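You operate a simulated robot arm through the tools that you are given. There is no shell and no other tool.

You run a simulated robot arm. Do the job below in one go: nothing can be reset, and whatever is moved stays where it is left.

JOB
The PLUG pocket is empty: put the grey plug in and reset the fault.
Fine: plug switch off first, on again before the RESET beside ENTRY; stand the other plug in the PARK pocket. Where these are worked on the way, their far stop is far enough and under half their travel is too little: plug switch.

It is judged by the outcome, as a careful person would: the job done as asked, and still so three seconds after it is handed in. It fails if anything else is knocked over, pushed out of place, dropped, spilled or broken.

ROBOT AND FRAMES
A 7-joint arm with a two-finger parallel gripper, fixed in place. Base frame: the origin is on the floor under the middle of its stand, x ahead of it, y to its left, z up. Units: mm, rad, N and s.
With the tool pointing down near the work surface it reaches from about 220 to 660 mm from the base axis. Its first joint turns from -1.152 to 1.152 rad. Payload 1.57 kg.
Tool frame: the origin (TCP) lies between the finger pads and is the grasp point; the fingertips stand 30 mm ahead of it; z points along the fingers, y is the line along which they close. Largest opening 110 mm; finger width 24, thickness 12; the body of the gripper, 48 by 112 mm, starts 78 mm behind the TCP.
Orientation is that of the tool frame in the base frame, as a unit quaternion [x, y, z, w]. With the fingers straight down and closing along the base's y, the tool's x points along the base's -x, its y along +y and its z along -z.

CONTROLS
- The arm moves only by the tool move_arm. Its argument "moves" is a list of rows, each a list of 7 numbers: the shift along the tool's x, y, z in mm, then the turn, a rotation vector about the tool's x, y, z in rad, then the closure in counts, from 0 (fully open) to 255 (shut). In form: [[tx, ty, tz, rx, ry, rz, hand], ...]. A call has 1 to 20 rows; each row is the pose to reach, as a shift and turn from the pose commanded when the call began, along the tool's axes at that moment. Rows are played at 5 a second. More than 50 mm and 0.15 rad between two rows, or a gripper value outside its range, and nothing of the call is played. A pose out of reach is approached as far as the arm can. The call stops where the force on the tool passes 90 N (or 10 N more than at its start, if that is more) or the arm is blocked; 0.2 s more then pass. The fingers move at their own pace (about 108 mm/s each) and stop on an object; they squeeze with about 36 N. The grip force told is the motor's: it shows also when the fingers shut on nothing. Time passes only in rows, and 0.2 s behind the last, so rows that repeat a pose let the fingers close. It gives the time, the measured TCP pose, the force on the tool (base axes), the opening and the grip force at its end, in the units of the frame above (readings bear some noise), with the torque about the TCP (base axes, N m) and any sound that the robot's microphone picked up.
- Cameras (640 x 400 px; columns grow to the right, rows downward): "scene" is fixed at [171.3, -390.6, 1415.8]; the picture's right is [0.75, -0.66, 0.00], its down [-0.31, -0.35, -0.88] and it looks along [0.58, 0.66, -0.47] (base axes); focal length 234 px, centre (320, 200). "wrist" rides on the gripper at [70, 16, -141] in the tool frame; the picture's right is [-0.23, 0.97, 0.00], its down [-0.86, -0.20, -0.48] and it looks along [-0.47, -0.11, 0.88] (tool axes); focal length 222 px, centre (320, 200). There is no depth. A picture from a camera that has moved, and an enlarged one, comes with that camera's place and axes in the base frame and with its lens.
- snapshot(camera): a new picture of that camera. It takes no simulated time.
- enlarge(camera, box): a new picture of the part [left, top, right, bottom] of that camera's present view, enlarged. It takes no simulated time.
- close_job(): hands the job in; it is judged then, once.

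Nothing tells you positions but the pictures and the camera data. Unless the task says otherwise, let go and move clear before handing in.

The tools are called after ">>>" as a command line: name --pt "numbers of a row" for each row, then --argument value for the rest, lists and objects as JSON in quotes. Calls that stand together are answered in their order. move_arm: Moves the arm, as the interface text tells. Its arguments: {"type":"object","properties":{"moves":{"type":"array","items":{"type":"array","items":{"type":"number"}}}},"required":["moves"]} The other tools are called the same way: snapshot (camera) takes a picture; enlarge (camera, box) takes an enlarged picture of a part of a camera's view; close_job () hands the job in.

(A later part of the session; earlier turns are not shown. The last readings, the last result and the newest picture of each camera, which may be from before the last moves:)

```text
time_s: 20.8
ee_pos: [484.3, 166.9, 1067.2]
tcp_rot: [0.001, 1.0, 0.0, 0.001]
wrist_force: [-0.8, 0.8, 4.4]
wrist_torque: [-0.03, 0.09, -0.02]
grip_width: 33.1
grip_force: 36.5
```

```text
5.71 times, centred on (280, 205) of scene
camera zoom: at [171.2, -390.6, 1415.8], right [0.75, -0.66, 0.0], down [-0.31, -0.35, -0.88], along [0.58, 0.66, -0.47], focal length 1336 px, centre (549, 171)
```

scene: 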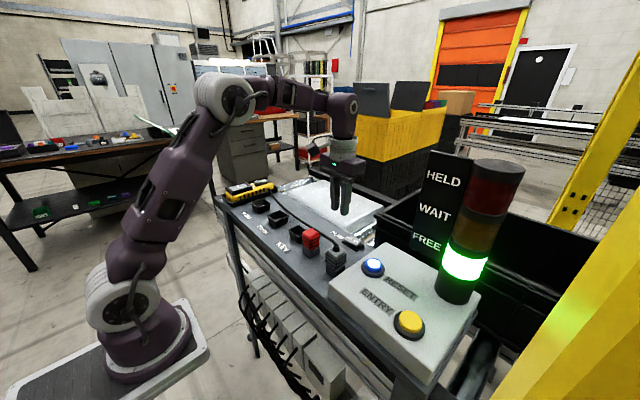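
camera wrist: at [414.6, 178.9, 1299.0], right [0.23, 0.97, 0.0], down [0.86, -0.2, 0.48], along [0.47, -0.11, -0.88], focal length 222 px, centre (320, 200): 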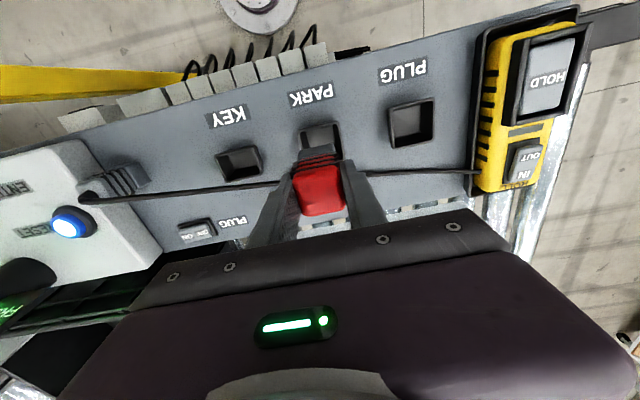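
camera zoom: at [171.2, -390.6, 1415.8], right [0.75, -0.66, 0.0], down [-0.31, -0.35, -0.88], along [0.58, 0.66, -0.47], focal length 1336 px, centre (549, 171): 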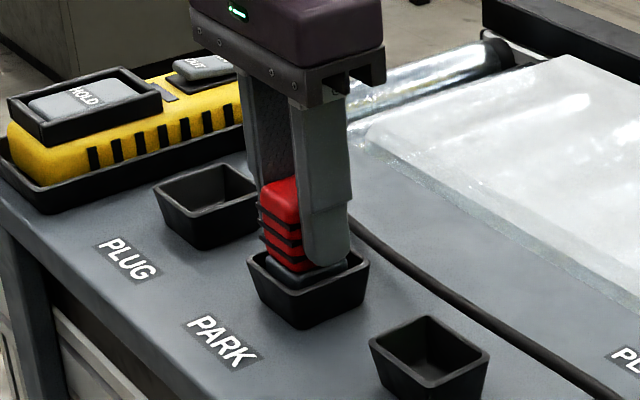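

There's a light 4 N contact. I'll press a little further to see whether this is the floor or a side wall.

>>> move_arm --pt "0 0 0.7 0 0 0 255" --pt "0 0 1.4 0 0 0 255"

>>> enlarge --camera "wrist" --box '[220, 80, 420, 205]'

>>> enlarge --camera "scene" --box '[260, 190, 310, 230]'

```text
time_s: 21.4
ee_pos: [485.6, 166.2, 1067.3]
tcp_rot: [0.001, 1.0, 0.0, 0.001]
wrist_force: [-0.8, -4.5, 27.0]
wrist_torque: [-0.14, 0.21, 0.0]
grip_width: 33.8
grip_force: 36.2
```

```text
3.20 times, centred on (320, 142) of wrist
camera zoom: at [415.8, 181.7, 1207.4], right [0.23, 0.97, 0.0], down [0.85, -0.2, 0.48], along [0.47, -0.11, -0.88], focal length 711 px, centre (320, 384)
```

zoom: 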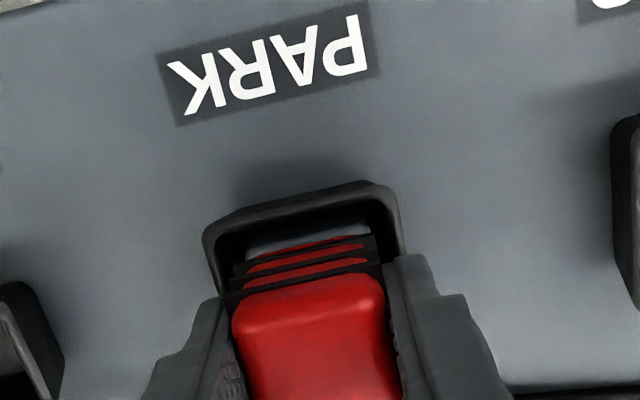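

```text
10.00 times, centred on (285, 210) of scene
camera zoom: at [170.9, -390.9, 1415.8], right [0.75, -0.66, 0.0], down [-0.31, -0.35, -0.88], along [0.58, 0.66, -0.47], focal length 2339 px, centre (670, 100)
```

zoom: 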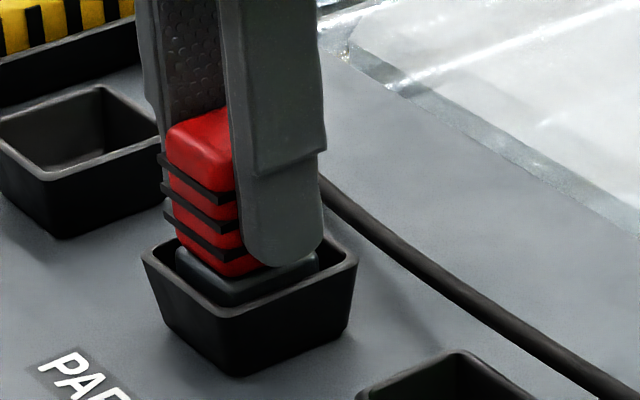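

The contact is stiff at 27 N with no further travel, and the base sits down inside the pocket, so it's seated. I'll ease off, open the fingers and lift away.

>>> move_arm --pt "0 0 -1.4 0 0 0 255" --pt "0 0 -1.4 0 0 0 160" --pt "0 0 -1.4 0 0 0 104" --pt "0 0 -1.4 0 0 0 104" --pt "0 0 -20 0 0 0 104" --pt "0 0 -50 0 0 0 104" --pt "0 0 -90 0 0 0 104" --pt "0 0 -90 0 0 0 104"

>>> snapshot --camera "wrist"

>>> enlarge --camera "scene" --box '[240, 170, 360, 280]'

>>> enlarge --camera "wrist" --box '[220, 80, 420, 205]'

```text
time_s: 23.2
ee_pos: [484.7, 168.4, 1155.7]
tcp_rot: [0.0, 1.0, 0.0, 0.0]
wrist_force: [-0.7, -0.6, 0.8]
wrist_torque: [0.02, 0.0, 0.03]
grip_width: 65.3
grip_force: 0.0
```

```text
taken
camera wrist: at [416.0, 183.7, 1296.1], right [0.23, 0.97, 0.0], down [0.85, -0.2, 0.48], along [0.47, -0.11, -0.88], focal length 222 px, centre (320, 200)
```

wrist: 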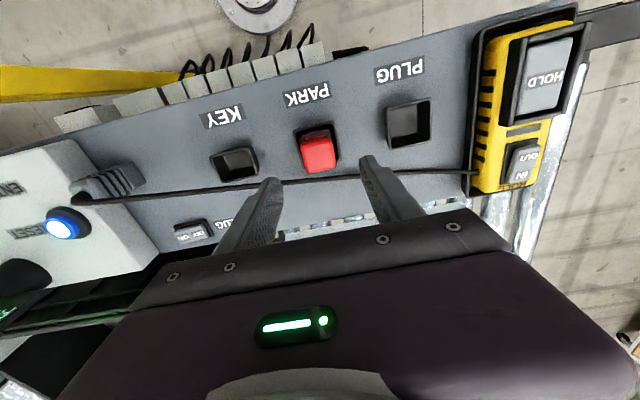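

```text
3.64 times, centred on (300, 225) of scene
camera zoom: at [171.3, -390.6, 1415.8], right [0.75, -0.66, 0.0], down [-0.31, -0.35, -0.88], along [0.58, 0.66, -0.47], focal length 850 px, centre (393, 109)
```

zoom: 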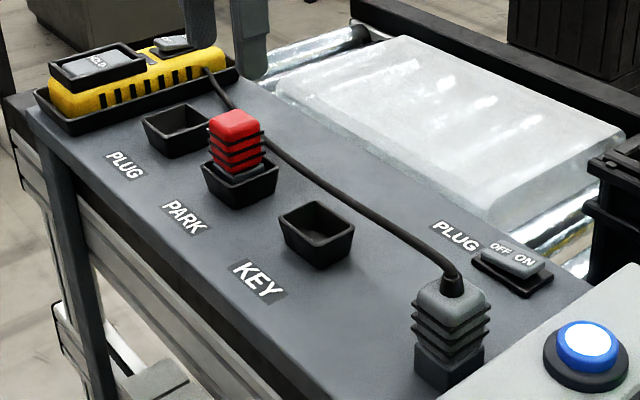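

```text
3.20 times, centred on (320, 142) of wrist
camera zoom: at [416.0, 183.7, 1296.1], right [0.23, 0.97, 0.0], down [0.85, -0.2, 0.48], along [0.47, -0.11, -0.88], focal length 711 px, centre (320, 384)
```

zoom: 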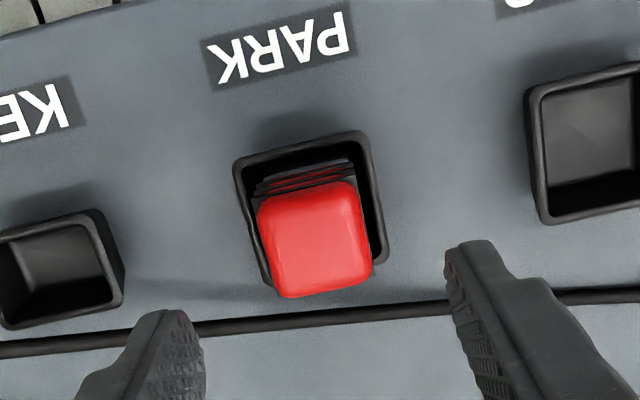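

The red plug stands upright in PARK and the fingers are clear. I'll zoom in to confirm how deep it is seated before going for the grey plug.

>>> enlarge --camera "scene" --box '[260, 190, 310, 230]'

>>> enlarge --camera "scene" --box '[310, 215, 400, 285]'

```text
10.00 times, centred on (285, 210) of scene
camera zoom: at [171.3, -390.6, 1415.8], right [0.75, -0.66, 0.0], down [-0.31, -0.35, -0.88], along [0.58, 0.66, -0.47], focal length 2339 px, centre (670, 100)
```

zoom: 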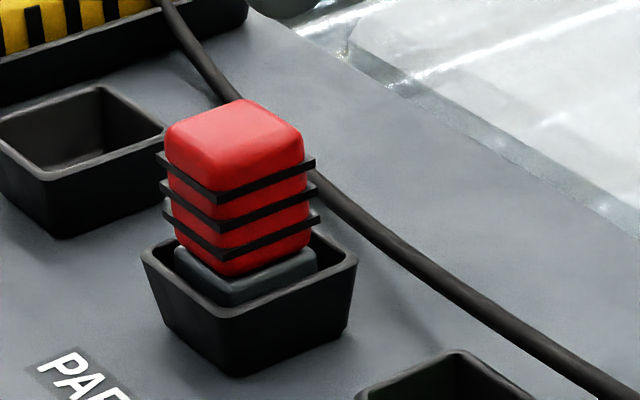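

```text
5.71 times, centred on (355, 250) of scene
camera zoom: at [171.3, -390.6, 1415.8], right [0.75, -0.66, 0.0], down [-0.31, -0.35, -0.88], along [0.58, 0.66, -0.47], focal length 1336 px, centre (120, -86)
```

zoom: 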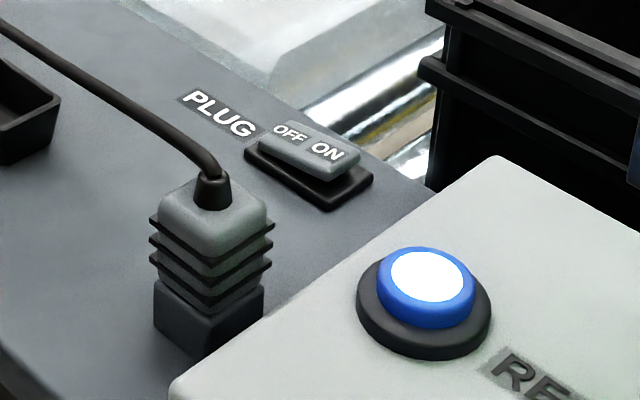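

The red plug is seated level. For the grey plug at about (471, -107) there are only about 16 mm between it and the RESET box, so I'll turn the gripper 90° to close along x and hover above it.

>>> move_arm --pt "1 -15 -15 0 0 0.13 104" --pt "2 -40 -15 0 0 0.27 104" --pt "4 -65 -15 0 0 0.41 104" --pt "5 -90 -15 0 0 0.55 104" --pt "6 -115 -15 0 0 0.69 104" --pt "8 -140 -15 0 0 0.83 104" --pt "9 -165 -15 0 0 0.97 104" --pt "10 -190 -15 0 0 1.11 104" --pt "11 -215 -15 0 0 1.25 104" --pt "12 -240 -15 0 0 1.39 104" --pt "13 -260 -15 0 0 1.5 104" --pt "14 -273 -15 0 0 1.5708 104" --pt "14 -273 -15 0 0 1.5708 104" --pt "14 -273 -15 0 0 1.5708 104"

>>> snapshot --camera "wrist"

>>> snapshot --camera "scene"

>>> enlarge --camera "wrist" --box '[220, 80, 420, 205]'

```text
time_s: 26.2
ee_pos: [470.1, -108.4, 1170.4]
tcp_rot: [0.708, 0.707, 0.0, 0.0]
wrist_force: [0.3, 0.6, -0.3]
wrist_torque: [0.01, 0.02, -0.01]
grip_width: 65.0
grip_force: 0.0
```

```text
taken
camera wrist: at [487.2, -38.8, 1311.4], right [0.97, -0.23, 0.0], down [-0.2, -0.85, 0.48], along [-0.11, -0.47, -0.88], focal length 222 px, centre (320, 200)
```

wrist: 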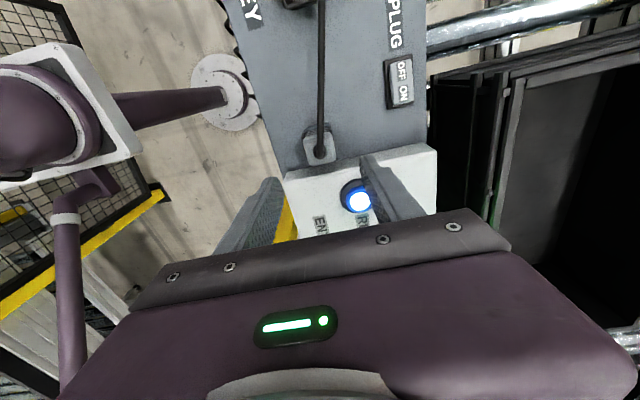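

```text
taken
```

scene: 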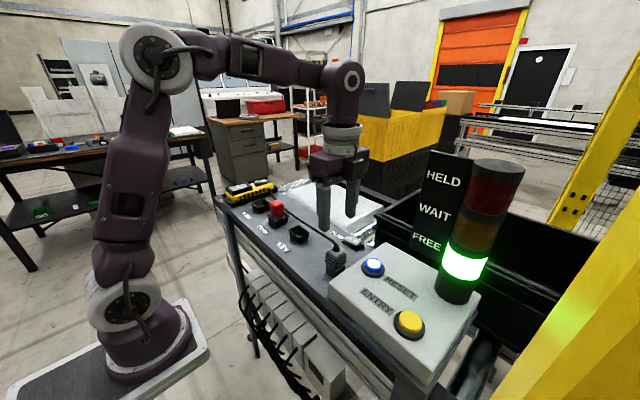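

```text
3.20 times, centred on (320, 142) of wrist
camera zoom: at [487.2, -38.8, 1311.4], right [0.97, -0.23, 0.0], down [-0.2, -0.85, 0.48], along [-0.11, -0.47, -0.88], focal length 711 px, centre (320, 384)
```

zoom: 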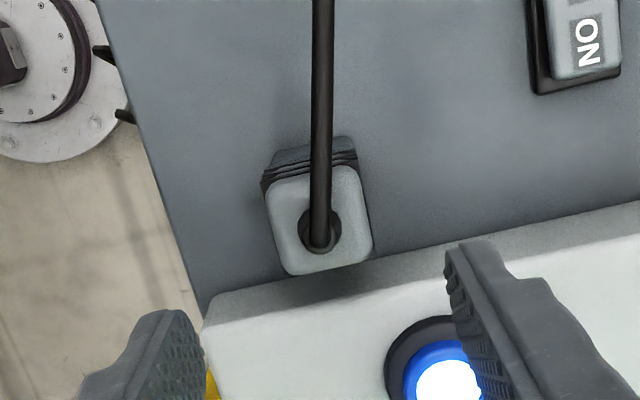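

The gripper is lined up over the grey plug at (471, -108) with the cable running between the fingers. I'll descend and check before closing.

>>> move_arm --pt "1 0.3 25 0 0 0 104" --pt "1 0.3 50 0 0 0 104" --pt "1 0.3 75 0 0 0 104" --pt "1 0.3 95 0 0 0 104" --pt "1 0.3 106 0 0 0 104" --pt "1 0.3 108.5 0 0 0 104" --pt "1 0.3 108.5 0 0 0 104"

>>> enlarge --camera "wrist" --box '[220, 100, 420, 225]'

>>> enlarge --camera "scene" --box '[290, 190, 380, 280]'

```text
time_s: 27.8
ee_pos: [470.8, -106.9, 1062.9]
tcp_rot: [0.707, 0.707, 0.0, 0.0]
wrist_force: [-0.2, -0.6, -0.8]
wrist_torque: [-0.02, 0.01, 0.02]
grip_width: 64.8
grip_force: 0.2
```

```text
3.20 times, centred on (320, 162) of wrist
camera zoom: at [488.5, -37.5, 1203.5], right [0.97, -0.23, 0.0], down [-0.2, -0.86, 0.48], along [-0.11, -0.47, -0.88], focal length 711 px, centre (320, 320)
```

zoom: 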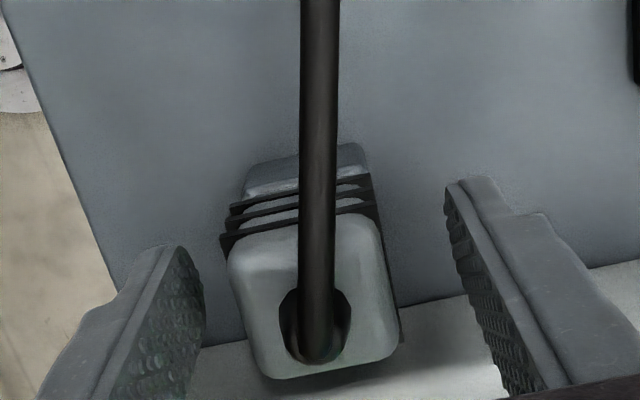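

```text
4.44 times, centred on (335, 235) of scene
camera zoom: at [171.3, -390.6, 1415.8], right [0.75, -0.66, 0.0], down [-0.31, -0.35, -0.88], along [0.58, 0.66, -0.47], focal length 1039 px, centre (253, 44)
```

zoom: 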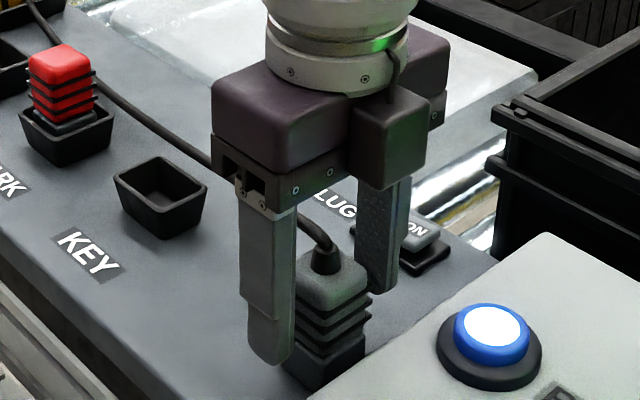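

The grey plug is centred between the fingers with its cable free. I'll close on it.

>>> move_arm --pt "0 0 0 0 0 0 150" --pt "0 0 0 0 0 0 180" --pt "0 0 0 0 0 0 255" --pt "0 0 0 0 0 0 255"

>>> enlarge --camera "wrist" --box '[220, 100, 420, 225]'

>>> enlarge --camera "scene" --box '[290, 190, 380, 280]'

```text
time_s: 28.8
ee_pos: [471.3, -106.9, 1064.0]
tcp_rot: [0.707, 0.707, 0.0, 0.0]
wrist_force: [-0.2, 0.1, 0.5]
wrist_torque: [-0.01, 0.02, 0.0]
grip_width: 33.3
grip_force: 35.9
```

```text
3.20 times, centred on (320, 162) of wrist
camera zoom: at [488.5, -37.6, 1203.6], right [0.97, -0.23, 0.0], down [-0.2, -0.86, 0.48], along [-0.11, -0.47, -0.88], focal length 711 px, centre (320, 320)
```

zoom: 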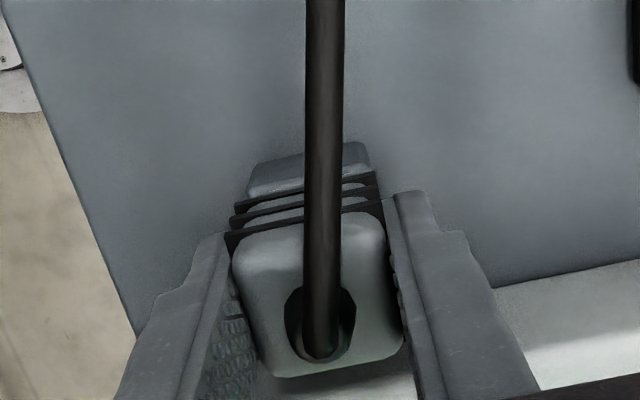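

```text
4.44 times, centred on (335, 235) of scene
camera zoom: at [171.3, -390.6, 1415.8], right [0.75, -0.66, 0.0], down [-0.31, -0.35, -0.88], along [0.58, 0.66, -0.47], focal length 1039 px, centre (253, 44)
```

zoom: 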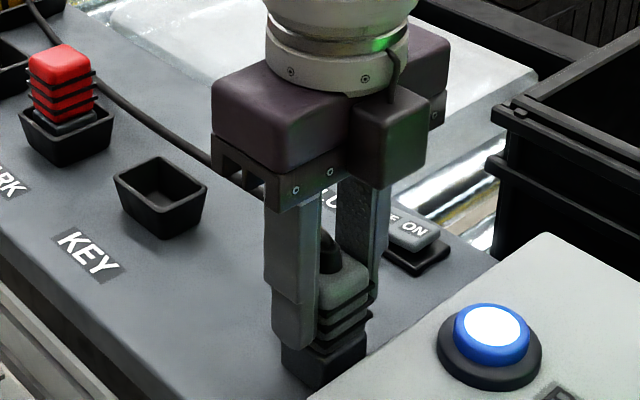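

The grey plug is gripped. The cable has only modest slack, so I'll lift a little first, check the force and the pendant, then carry it towards PLUG while rising gradually.

>>> move_arm --pt "0 0 -8 0 0 0 255" --pt "0 0 -20 0 0 0 255" --pt "0 0 -35 0 0 0 255" --pt "15 1 -42 0 0 0 255" --pt "40 2 -48 0 0 0 255" --pt "65 3 -54 0 0 0 255" --pt "90 4 -60 0 0 0 255" --pt "90 4 -60 0 0 0 255"

>>> snapshot --camera "scene"

>>> enlarge --camera "scene" --box '[210, 160, 370, 280]'

>>> snapshot --camera "wrist"

```text
time_s: 30.6
ee_pos: [475.0, -15.8, 1122.7]
tcp_rot: [0.707, 0.707, 0.0, -0.001]
wrist_force: [0.2, -0.4, -0.7]
wrist_torque: [-0.03, -0.01, -0.01]
grip_width: 33.2
grip_force: 36.3
```

```text
taken
```

scene: 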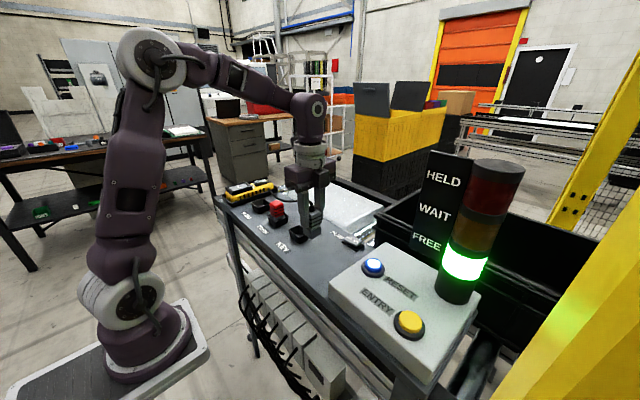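

```text
3.33 times, centred on (290, 220) of scene
camera zoom: at [171.4, -390.6, 1415.8], right [0.75, -0.66, 0.0], down [-0.31, -0.35, -0.88], along [0.58, 0.66, -0.47], focal length 780 px, centre (420, 133)
```

zoom: 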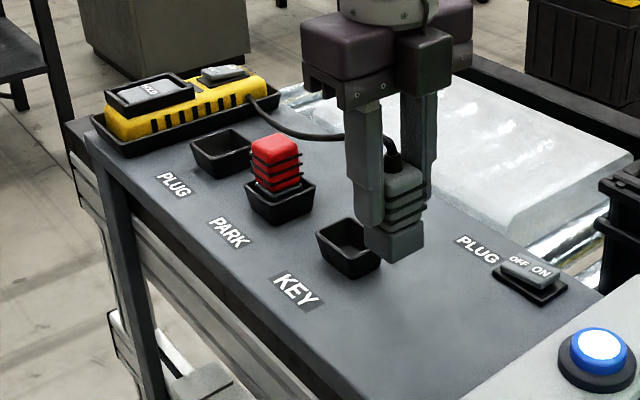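

```text
taken
camera wrist: at [493.0, 53.7, 1263.2], right [0.97, -0.23, 0.0], down [-0.2, -0.86, 0.48], along [-0.11, -0.47, -0.88], focal length 222 px, centre (320, 200)
```

wrist: 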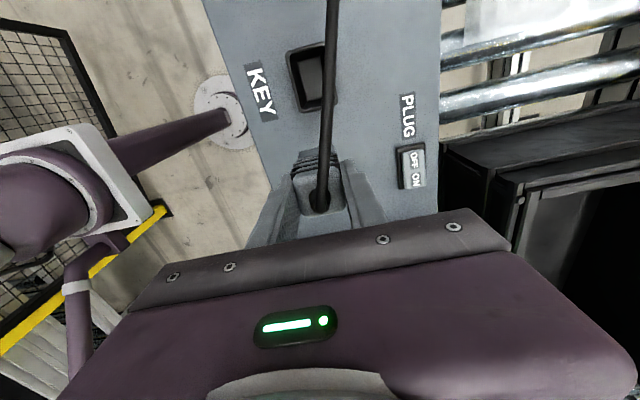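

There's no cable tension and the pendant hasn't moved. I'll carry on to PLUG, swinging slightly outwards so the cable stays on the far side of the red plug.

>>> move_arm --pt "25 8 -8 0 0 0 255" --pt "50 16 -16 0 0 0 255" --pt "75 24 -24 0 0 0 255" --pt "100 32 -32 0 0 0 255" --pt "125 35 -40 0 0 0 255" --pt "150 35 -43 0 0 0 255" --pt "175 35 -43 0 0 0 255" --pt "200 35 -43 0 0 0 255" --pt "225 30 -43 0 0 0 255" --pt "250 22 -43 0 0 0 255" --pt "270 15 -43 0 0 0 255" --pt "285 12 -43 0 0 0 255" --pt "285 12 -43 0 0 0 255" --pt "285 12 -43 0 0 0 255"

>>> snapshot --camera "wrist"

>>> enlarge --camera "scene" --box '[210, 140, 330, 240]'

>>> enlarge --camera "wrist" --box '[220, 80, 420, 205]'

```text
time_s: 33.6
ee_pos: [488.0, 270.1, 1165.4]
tcp_rot: [0.707, 0.707, 0.0, -0.001]
wrist_force: [-0.3, -0.2, 0.2]
wrist_torque: [0.01, 0.0, -0.04]
grip_width: 33.2
grip_force: 35.6
```

```text
taken
camera wrist: at [505.0, 338.8, 1305.7], right [0.97, -0.23, 0.0], down [-0.2, -0.86, 0.48], along [-0.11, -0.47, -0.88], focal length 222 px, centre (320, 200)
```

wrist: 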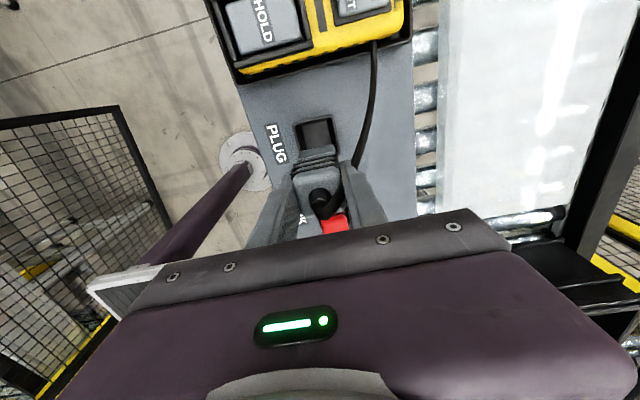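

```text
4.00 times, centred on (270, 190) of scene
camera zoom: at [171.4, -390.6, 1415.8], right [0.75, -0.66, 0.0], down [-0.31, -0.35, -0.88], along [0.58, 0.66, -0.47], focal length 935 px, centre (520, 240)
```

zoom: 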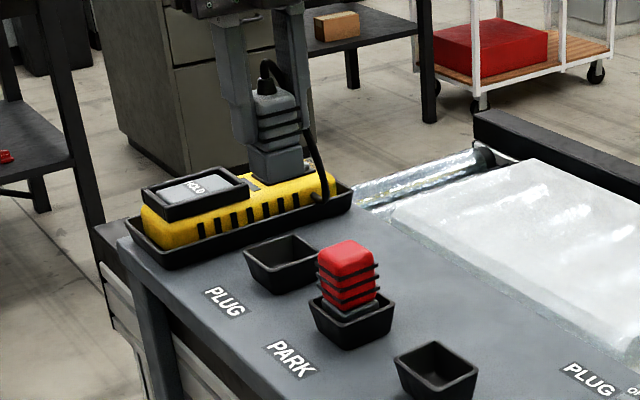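

```text
3.20 times, centred on (320, 142) of wrist
camera zoom: at [505.0, 338.8, 1305.7], right [0.97, -0.23, 0.0], down [-0.2, -0.86, 0.48], along [-0.11, -0.47, -0.88], focal length 711 px, centre (320, 384)
```

zoom: 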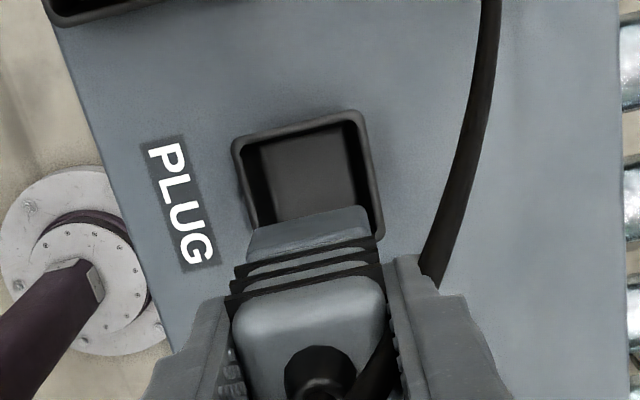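

The grey plug hangs over PLUG, with the cable looping round the outside of the far finger. It needs about +6 mm in y and -3 mm in x. I'll correct that, lower to just above the rim and re-check.

>>> move_arm --pt "5.9 -2.7 0 0 0 0 255" --pt "5.9 -2.7 20 0 0 0 255" --pt "5.9 -2.7 45 0 0 0 255" --pt "5.9 -2.7 66 0 0 0 255" --pt "5.9 -2.7 70 0 0 0 255" --pt "5.9 -2.7 70 0 0 0 255" --pt "5.9 -2.7 70 0 0 0 255"

>>> enlarge --camera "wrist" --box '[220, 80, 420, 205]'

>>> enlarge --camera "scene" --box '[230, 160, 310, 220]'

```text
time_s: 35.2
ee_pos: [485.0, 274.0, 1094.7]
tcp_rot: [0.707, 0.707, 0.001, 0.0]
wrist_force: [-0.5, -0.1, -1.4]
wrist_torque: [0.02, 0.05, 0.02]
grip_width: 33.2
grip_force: 35.5
```

```text
3.20 times, centred on (320, 142) of wrist
camera zoom: at [502.4, 343.7, 1235.7], right [0.97, -0.23, 0.0], down [-0.2, -0.86, 0.48], along [-0.11, -0.47, -0.88], focal length 711 px, centre (320, 384)
```

zoom: 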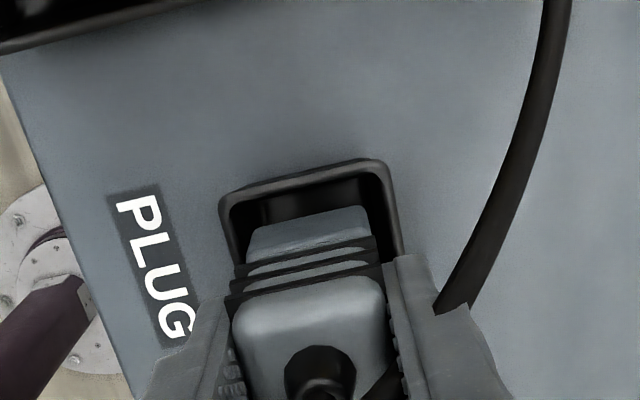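

```text
6.67 times, centred on (270, 190) of scene
camera zoom: at [171.4, -390.6, 1415.8], right [0.75, -0.66, 0.0], down [-0.31, -0.35, -0.88], along [0.58, 0.66, -0.47], focal length 1559 px, centre (653, 267)
```

zoom: 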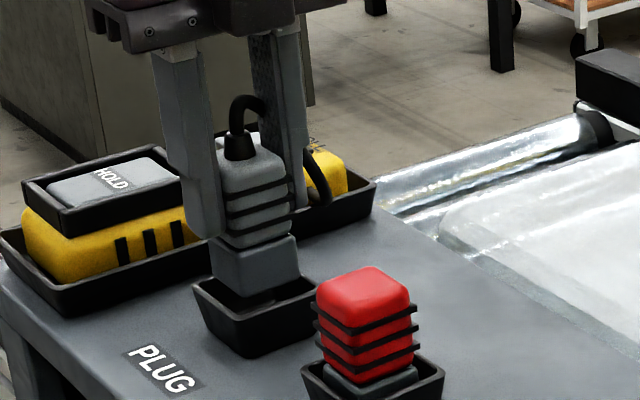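

The plug is within 1 mm of the PLUG pocket centre. I'll lower it in.

>>> move_arm --pt "0.8 0 4 0 0 0 255" --pt "0.8 0 8 0 0 0 255" --pt "0.8 0 12 0 0 0 255" --pt "0.8 0 16 0 0 0 255" --pt "0.8 0 20 0 0 0 255" --pt "0.8 0 23 0 0 0 255"

>>> enlarge --camera "scene" --box '[230, 160, 310, 220]'

>>> enlarge --camera "wrist" --box '[220, 80, 420, 205]'

```text
time_s: 36.6
ee_pos: [484.6, 275.3, 1071.5]
tcp_rot: [0.708, 0.706, 0.0, 0.0]
wrist_force: [-0.1, -0.3, -1.1]
wrist_torque: [0.0, -0.03, 0.0]
grip_width: 33.6
grip_force: 35.8
```

```text
6.67 times, centred on (270, 190) of scene
camera zoom: at [171.4, -390.6, 1415.8], right [0.75, -0.66, 0.0], down [-0.31, -0.35, -0.88], along [0.58, 0.66, -0.47], focal length 1559 px, centre (653, 267)
```

zoom: 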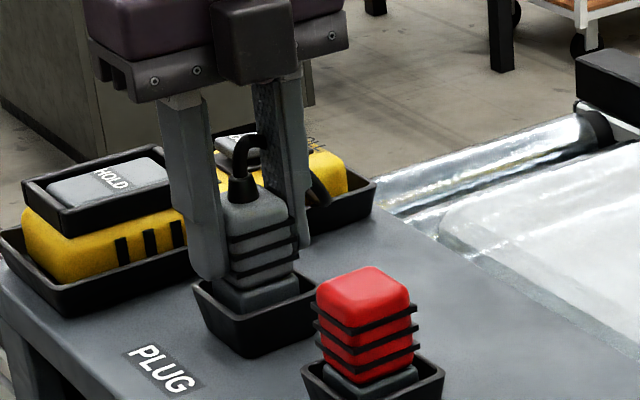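

```text
3.20 times, centred on (320, 142) of wrist
camera zoom: at [501.7, 345.0, 1212.1], right [0.97, -0.23, 0.0], down [-0.2, -0.86, 0.48], along [-0.11, -0.47, -0.88], focal length 711 px, centre (320, 384)
```

zoom: 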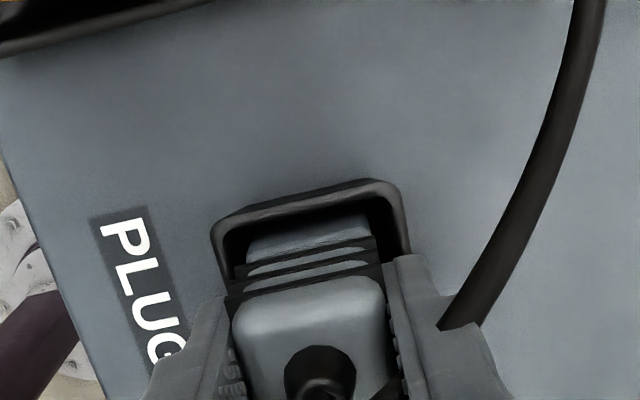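

It's going in cleanly with no contact force. I'll lower it slowly to the pocket floor.

>>> move_arm --pt "0 0 1.5 0 0 0 255" --pt "0 0 3 0 0 0 255" --pt "0 0 4.5 0 0 0 255" --pt "0 0 5.5 0 0 0 255"

>>> enlarge --camera "scene" --box '[230, 160, 310, 220]'

```text
time_s: 37.6
ee_pos: [484.9, 276.2, 1066.4]
tcp_rot: [0.707, 0.707, 0.001, 0.0]
wrist_force: [0.2, 0.7, 0.6]
wrist_torque: [0.0, 0.01, 0.01]
grip_width: 33.6
grip_force: 36.1
```

```text
6.67 times, centred on (270, 190) of scene
camera zoom: at [171.3, -390.6, 1415.8], right [0.75, -0.66, 0.0], down [-0.31, -0.35, -0.88], along [0.58, 0.66, -0.47], focal length 1559 px, centre (653, 267)
```

zoom: 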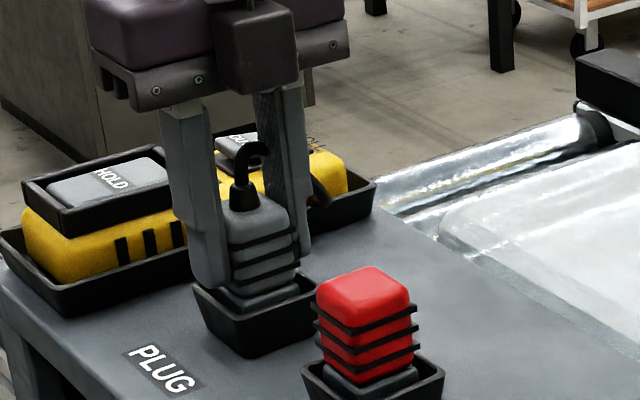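

No floor contact yet. I'll continue in 1 mm steps.

>>> move_arm --pt "0 0 1 0 0 0 255" --pt "0 0 2 0 0 0 255" --pt "0 0 3 0 0 0 255"

>>> enlarge --camera "scene" --box '[240, 170, 290, 210]'

```text
time_s: 38.4
ee_pos: [483.4, 275.1, 1063.9]
tcp_rot: [0.707, 0.707, 0.001, 0.0]
wrist_force: [0.1, -0.6, 27.7]
wrist_torque: [0.01, 0.05, -0.01]
grip_width: 33.6
grip_force: 36.3
```

```text
10.00 times, centred on (265, 190) of scene
camera zoom: at [170.9, -390.9, 1415.8], right [0.75, -0.66, 0.0], down [-0.31, -0.35, -0.88], along [0.58, 0.66, -0.47], focal length 2339 px, centre (870, 300)
```

zoom: 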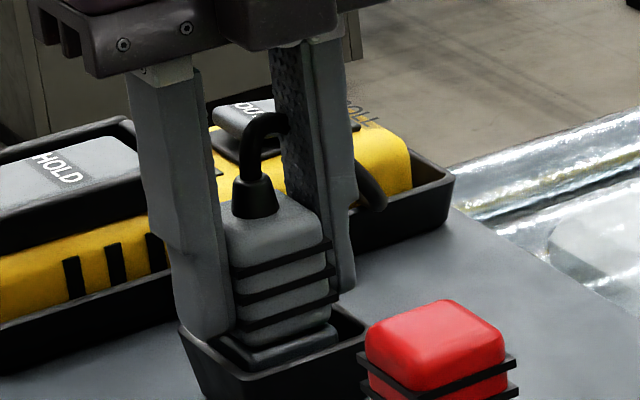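

The grey plug is seated on the floor with a firm 28 N contact. I'll ease off, open and lift straight up.

>>> move_arm --pt "0 0 -2 0 0 0 255" --pt "0 0 -2 0 0 0 180" --pt "0 0 -2 0 0 0 130" --pt "0 0 -2 0 0 0 130" --pt "0 0 -15 0 0 0 130" --pt "0 0 -40 0 0 0 130" --pt "0 0 -80 0 0 0 130" --pt "0 0 -110 0 0 0 130" --pt "0 0 -110 0 0 0 130"

>>> snapshot --camera "wrist"

>>> enlarge --camera "scene" --box '[230, 160, 310, 240]'

>>> snapshot --camera "scene"

```text
time_s: 40.4
ee_pos: [483.3, 277.7, 1173.7]
tcp_rot: [0.707, 0.707, 0.0, 0.0]
wrist_force: [-0.5, -0.9, 0.0]
wrist_torque: [-0.01, 0.03, -0.03]
grip_width: 54.0
grip_force: 0.0
```

```text
taken
camera wrist: at [501.0, 346.9, 1315.5], right [0.97, -0.23, 0.0], down [-0.2, -0.85, 0.48], along [-0.11, -0.47, -0.88], focal length 222 px, centre (320, 200)
```

wrist: 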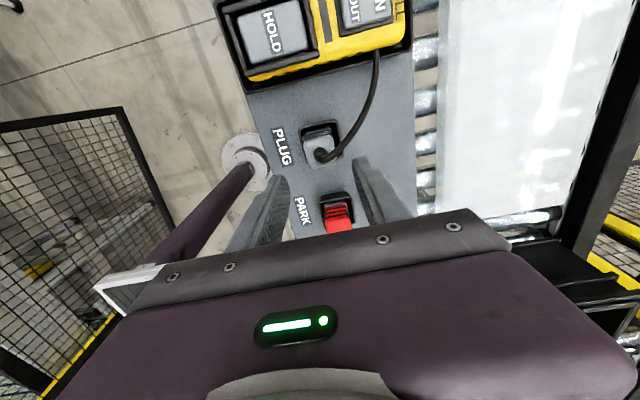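

```text
5.00 times, centred on (270, 200) of scene
camera zoom: at [171.3, -390.6, 1415.8], right [0.75, -0.66, 0.0], down [-0.31, -0.35, -0.88], along [0.58, 0.66, -0.47], focal length 1169 px, centre (570, 200)
```

zoom: 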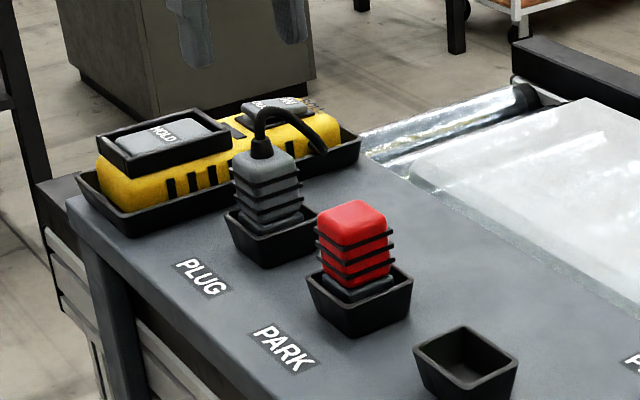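

```text
taken
```

scene: 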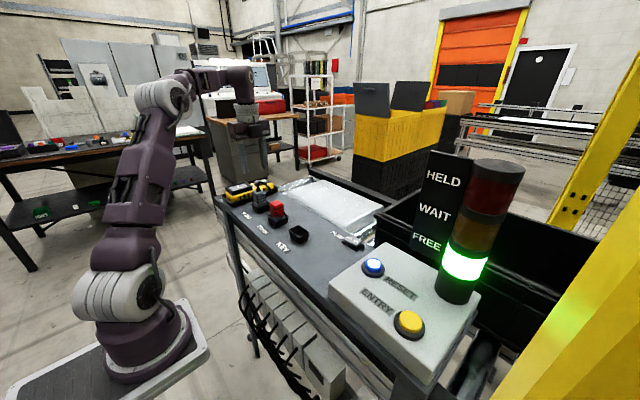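

>>> enlarge --camera "scene" --box '[250, 175, 300, 230]'

>>> enlarge --camera "wrist" --box '[270, 100, 400, 240]'

>>> enlarge --camera "scene" --box '[230, 165, 290, 215]'

```text
7.27 times, centred on (275, 202) of scene
camera zoom: at [171.3, -390.6, 1415.8], right [0.75, -0.66, 0.0], down [-0.31, -0.35, -0.88], along [0.58, 0.66, -0.47], focal length 1701 px, centre (647, 182)
```

zoom: 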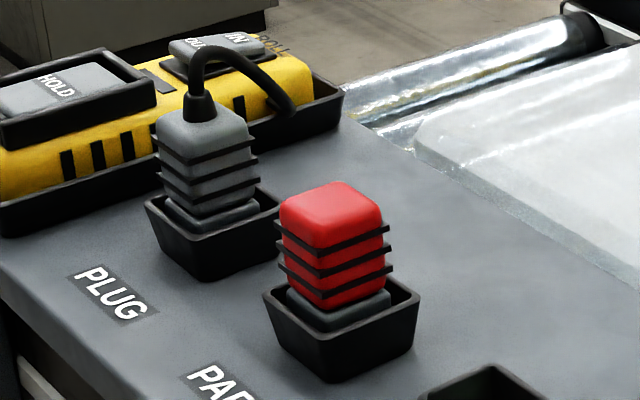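

```text
2.86 times, centred on (335, 170) of wrist
camera zoom: at [501.0, 346.9, 1315.5], right [0.97, -0.23, 0.0], down [-0.2, -0.85, 0.48], along [-0.11, -0.47, -0.88], focal length 635 px, centre (277, 286)
```

zoom: 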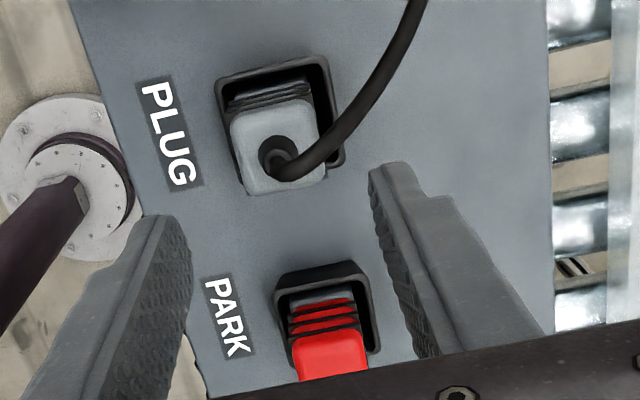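

```text
8.00 times, centred on (260, 190) of scene
camera zoom: at [171.3, -390.6, 1415.8], right [0.75, -0.66, 0.0], down [-0.31, -0.35, -0.88], along [0.58, 0.66, -0.47], focal length 1871 px, centre (800, 280)
```

zoom: 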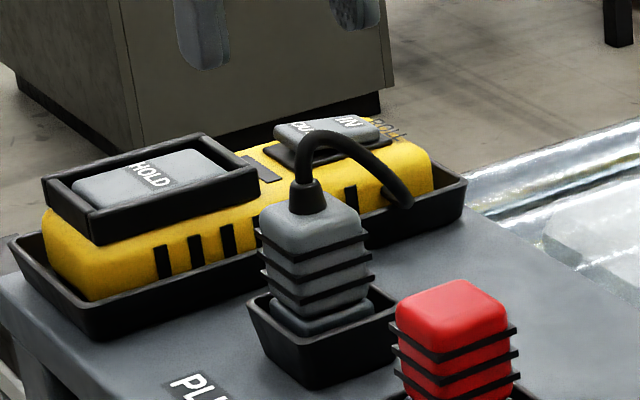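

Both plugs stand upright, and the tower still shows FREE with RESET lit. By force and by picture the red plug seems to sit 3 to 4 mm higher than the grey one, so I'll look at it more closely from above.

>>> move_arm --pt "-30 0 0 0 0 0 180" --pt "-60 1 0 0 0 0 220" --pt "-90 2 0 0 0 0 255" --pt "-110 2 0 0 0 0 255" --pt "-110 2 0 0 0 0 255" --pt "-110 2 0 0 0 0 255"

>>> snapshot --camera "wrist"

>>> enlarge --camera "wrist" --box '[270, 90, 370, 170]'

>>> enlarge --camera "scene" --box '[240, 170, 300, 225]'

```text
time_s: 41.8
ee_pos: [485.8, 167.6, 1173.3]
tcp_rot: [0.707, 0.707, 0.0, 0.0]
wrist_force: [-1.1, 0.3, -0.1]
wrist_torque: [-0.02, 0.05, 0.01]
grip_width: 0.0
grip_force: 21.3
```

```text
taken
camera wrist: at [503.2, 236.7, 1314.2], right [0.97, -0.23, 0.0], down [-0.2, -0.86, 0.48], along [-0.11, -0.47, -0.88], focal length 222 px, centre (320, 200)
```

wrist: 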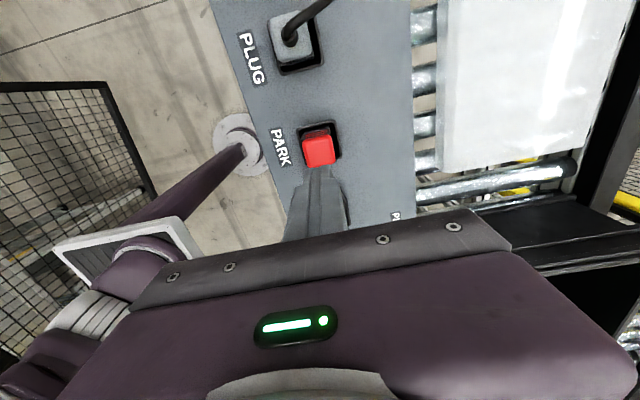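

```text
5.00 times, centred on (320, 130) of wrist
camera zoom: at [503.2, 236.7, 1314.2], right [0.97, -0.23, 0.0], down [-0.2, -0.86, 0.48], along [-0.11, -0.47, -0.88], focal length 1111 px, centre (320, 550)
```

zoom: 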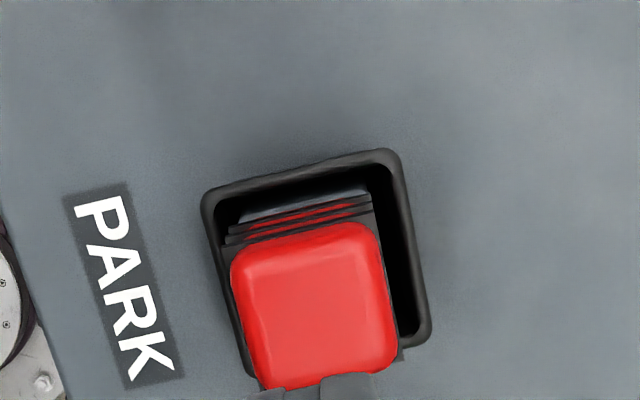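

```text
7.27 times, centred on (270, 198) of scene
camera zoom: at [171.3, -390.6, 1415.8], right [0.75, -0.66, 0.0], down [-0.31, -0.35, -0.88], along [0.58, 0.66, -0.47], focal length 1701 px, centre (684, 218)
```

zoom: 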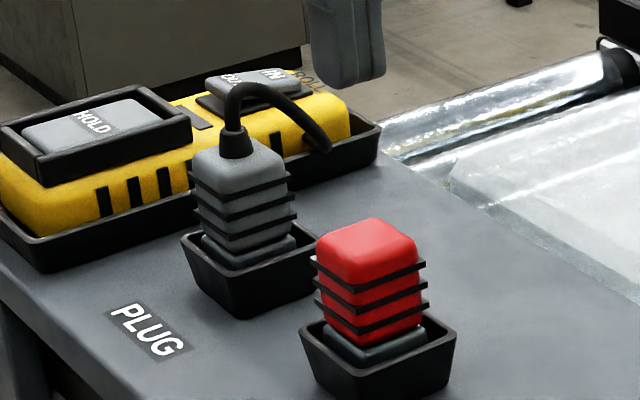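

The red plug is about centred but may be resting slightly high on the tapered wall. I'll press its top gently with closed fingertips to make sure it's fully seated.

>>> move_arm --pt "-2 -1 20 0 0 0 255" --pt "-2 -1 45 0 0 0 255" --pt "-2 -1 65 0 0 0 255" --pt "-2 -1 73 0 0 0 255" --pt "-2 -1 75 0 0 0 255" --pt "-2 -1 77 0 0 0 255"

>>> enlarge --camera "scene" --box '[240, 170, 300, 225]'

```text
time_s: 43.1
ee_pos: [485.2, 164.2, 1103.8]
tcp_rot: [0.706, 0.708, 0.006, 0.003]
wrist_force: [-6.9, -2.6, 25.9]
wrist_torque: [-0.16, 0.32, -0.01]
grip_width: 0.0
grip_force: 21.5
stopped in row 6: the force on the tool passed its limit at 97 N (the readings are from after the stop); the commanded pose is now the measured one
```

```text
7.27 times, centred on (270, 198) of scene
camera zoom: at [170.7, -390.8, 1415.8], right [0.75, -0.66, 0.0], down [-0.31, -0.35, -0.88], along [0.58, 0.66, -0.47], focal length 1701 px, centre (684, 218)
```

zoom: 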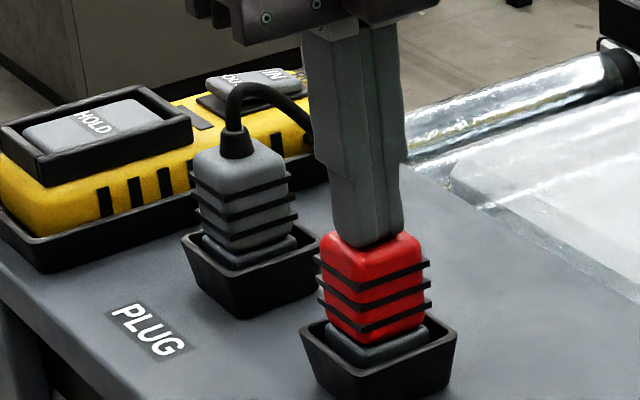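

Contact came higher than I expected, and the stop caught it at 97 N. The plug still stands upright, so I'll lift straight off and inspect it.

>>> move_arm --pt "0 0 -3 0 0 0 255" --pt "0 0 -20 0 0 0 255" --pt "0 0 -45 0 0 0 255" --pt "0 0 -75 0 0 0 255" --pt "0 0 -75 0 0 0 255"

>>> enlarge --camera "scene" --box '[240, 170, 300, 225]'

>>> enlarge --camera "wrist" --box '[270, 90, 370, 170]'

>>> snapshot --camera "scene"

```text
time_s: 44.3
ee_pos: [484.0, 161.5, 1177.0]
tcp_rot: [0.706, 0.708, 0.004, 0.002]
wrist_force: [-0.4, -0.7, -0.1]
wrist_torque: [-0.03, 0.01, -0.01]
grip_width: 0.2
grip_force: 21.2
```

```text
7.27 times, centred on (270, 198) of scene
camera zoom: at [171.3, -390.6, 1415.8], right [0.75, -0.66, 0.0], down [-0.31, -0.35, -0.88], along [0.58, 0.66, -0.47], focal length 1701 px, centre (684, 218)
```

zoom: 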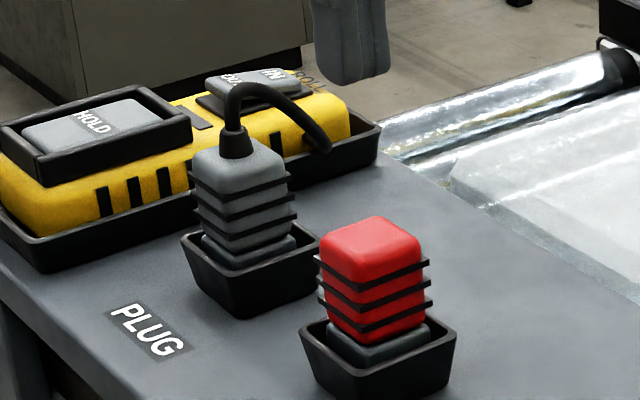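

```text
5.00 times, centred on (320, 130) of wrist
camera zoom: at [500.5, 230.7, 1318.3], right [0.97, -0.23, 0.01], down [-0.2, -0.86, 0.47], along [-0.1, -0.46, -0.88], focal length 1111 px, centre (320, 550)
```

zoom: 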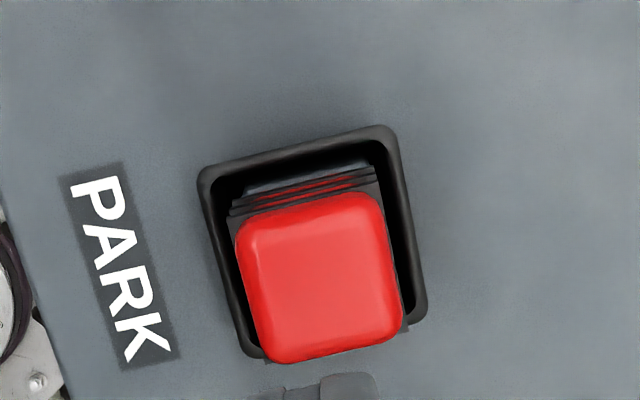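

```text
taken
```

scene: 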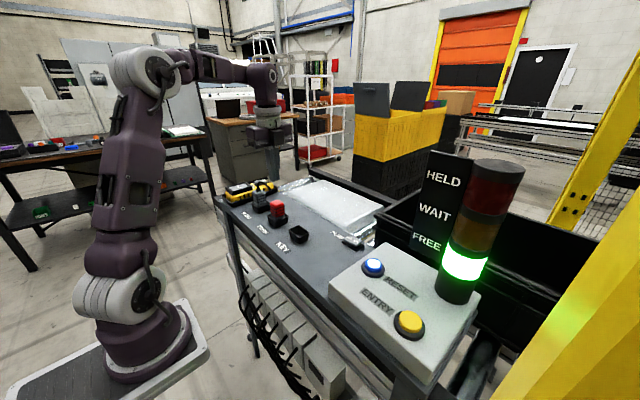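

>>> enlarge --camera "scene" --box '[262, 195, 298, 225]'

>>> enlarge --camera "scene" --box '[250, 185, 286, 215]'

>>> enlarge --camera "wrist" --box '[280, 90, 350, 160]'

```text
13.33 times, centred on (280, 210) of scene
camera zoom: at [171.3, -390.6, 1415.8], right [0.75, -0.66, 0.0], down [-0.31, -0.35, -0.88], along [0.58, 0.66, -0.47], focal length 3118 px, centre (853, 67)
```

zoom: 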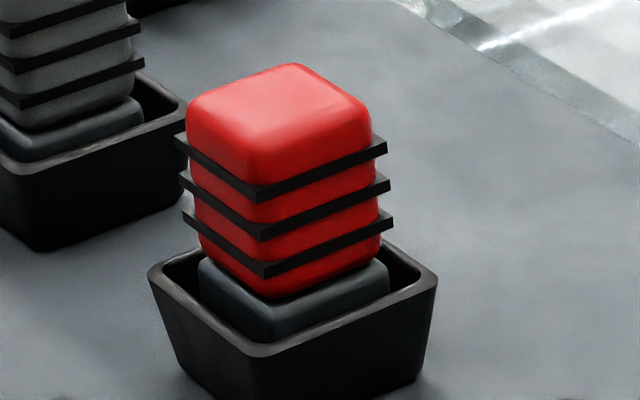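

```text
13.33 times, centred on (268, 200) of scene
camera zoom: at [171.3, -390.6, 1415.8], right [0.75, -0.66, 0.0], down [-0.31, -0.35, -0.88], along [0.58, 0.66, -0.47], focal length 3118 px, centre (1013, 200)
```

zoom: 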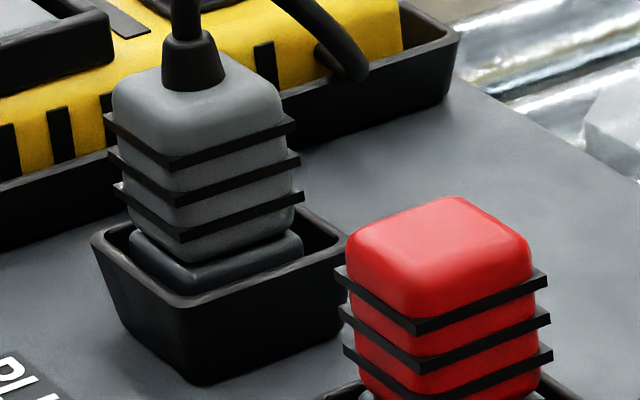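

```text
5.71 times, centred on (315, 125) of wrist
camera zoom: at [500.5, 230.7, 1318.3], right [0.97, -0.23, 0.01], down [-0.2, -0.86, 0.47], along [-0.1, -0.46, -0.88], focal length 1269 px, centre (349, 629)
```

zoom: 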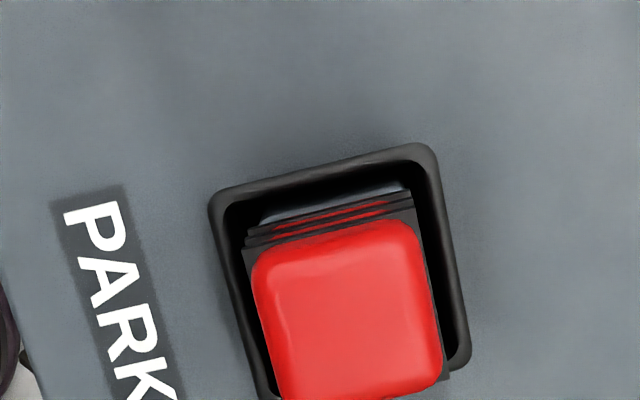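

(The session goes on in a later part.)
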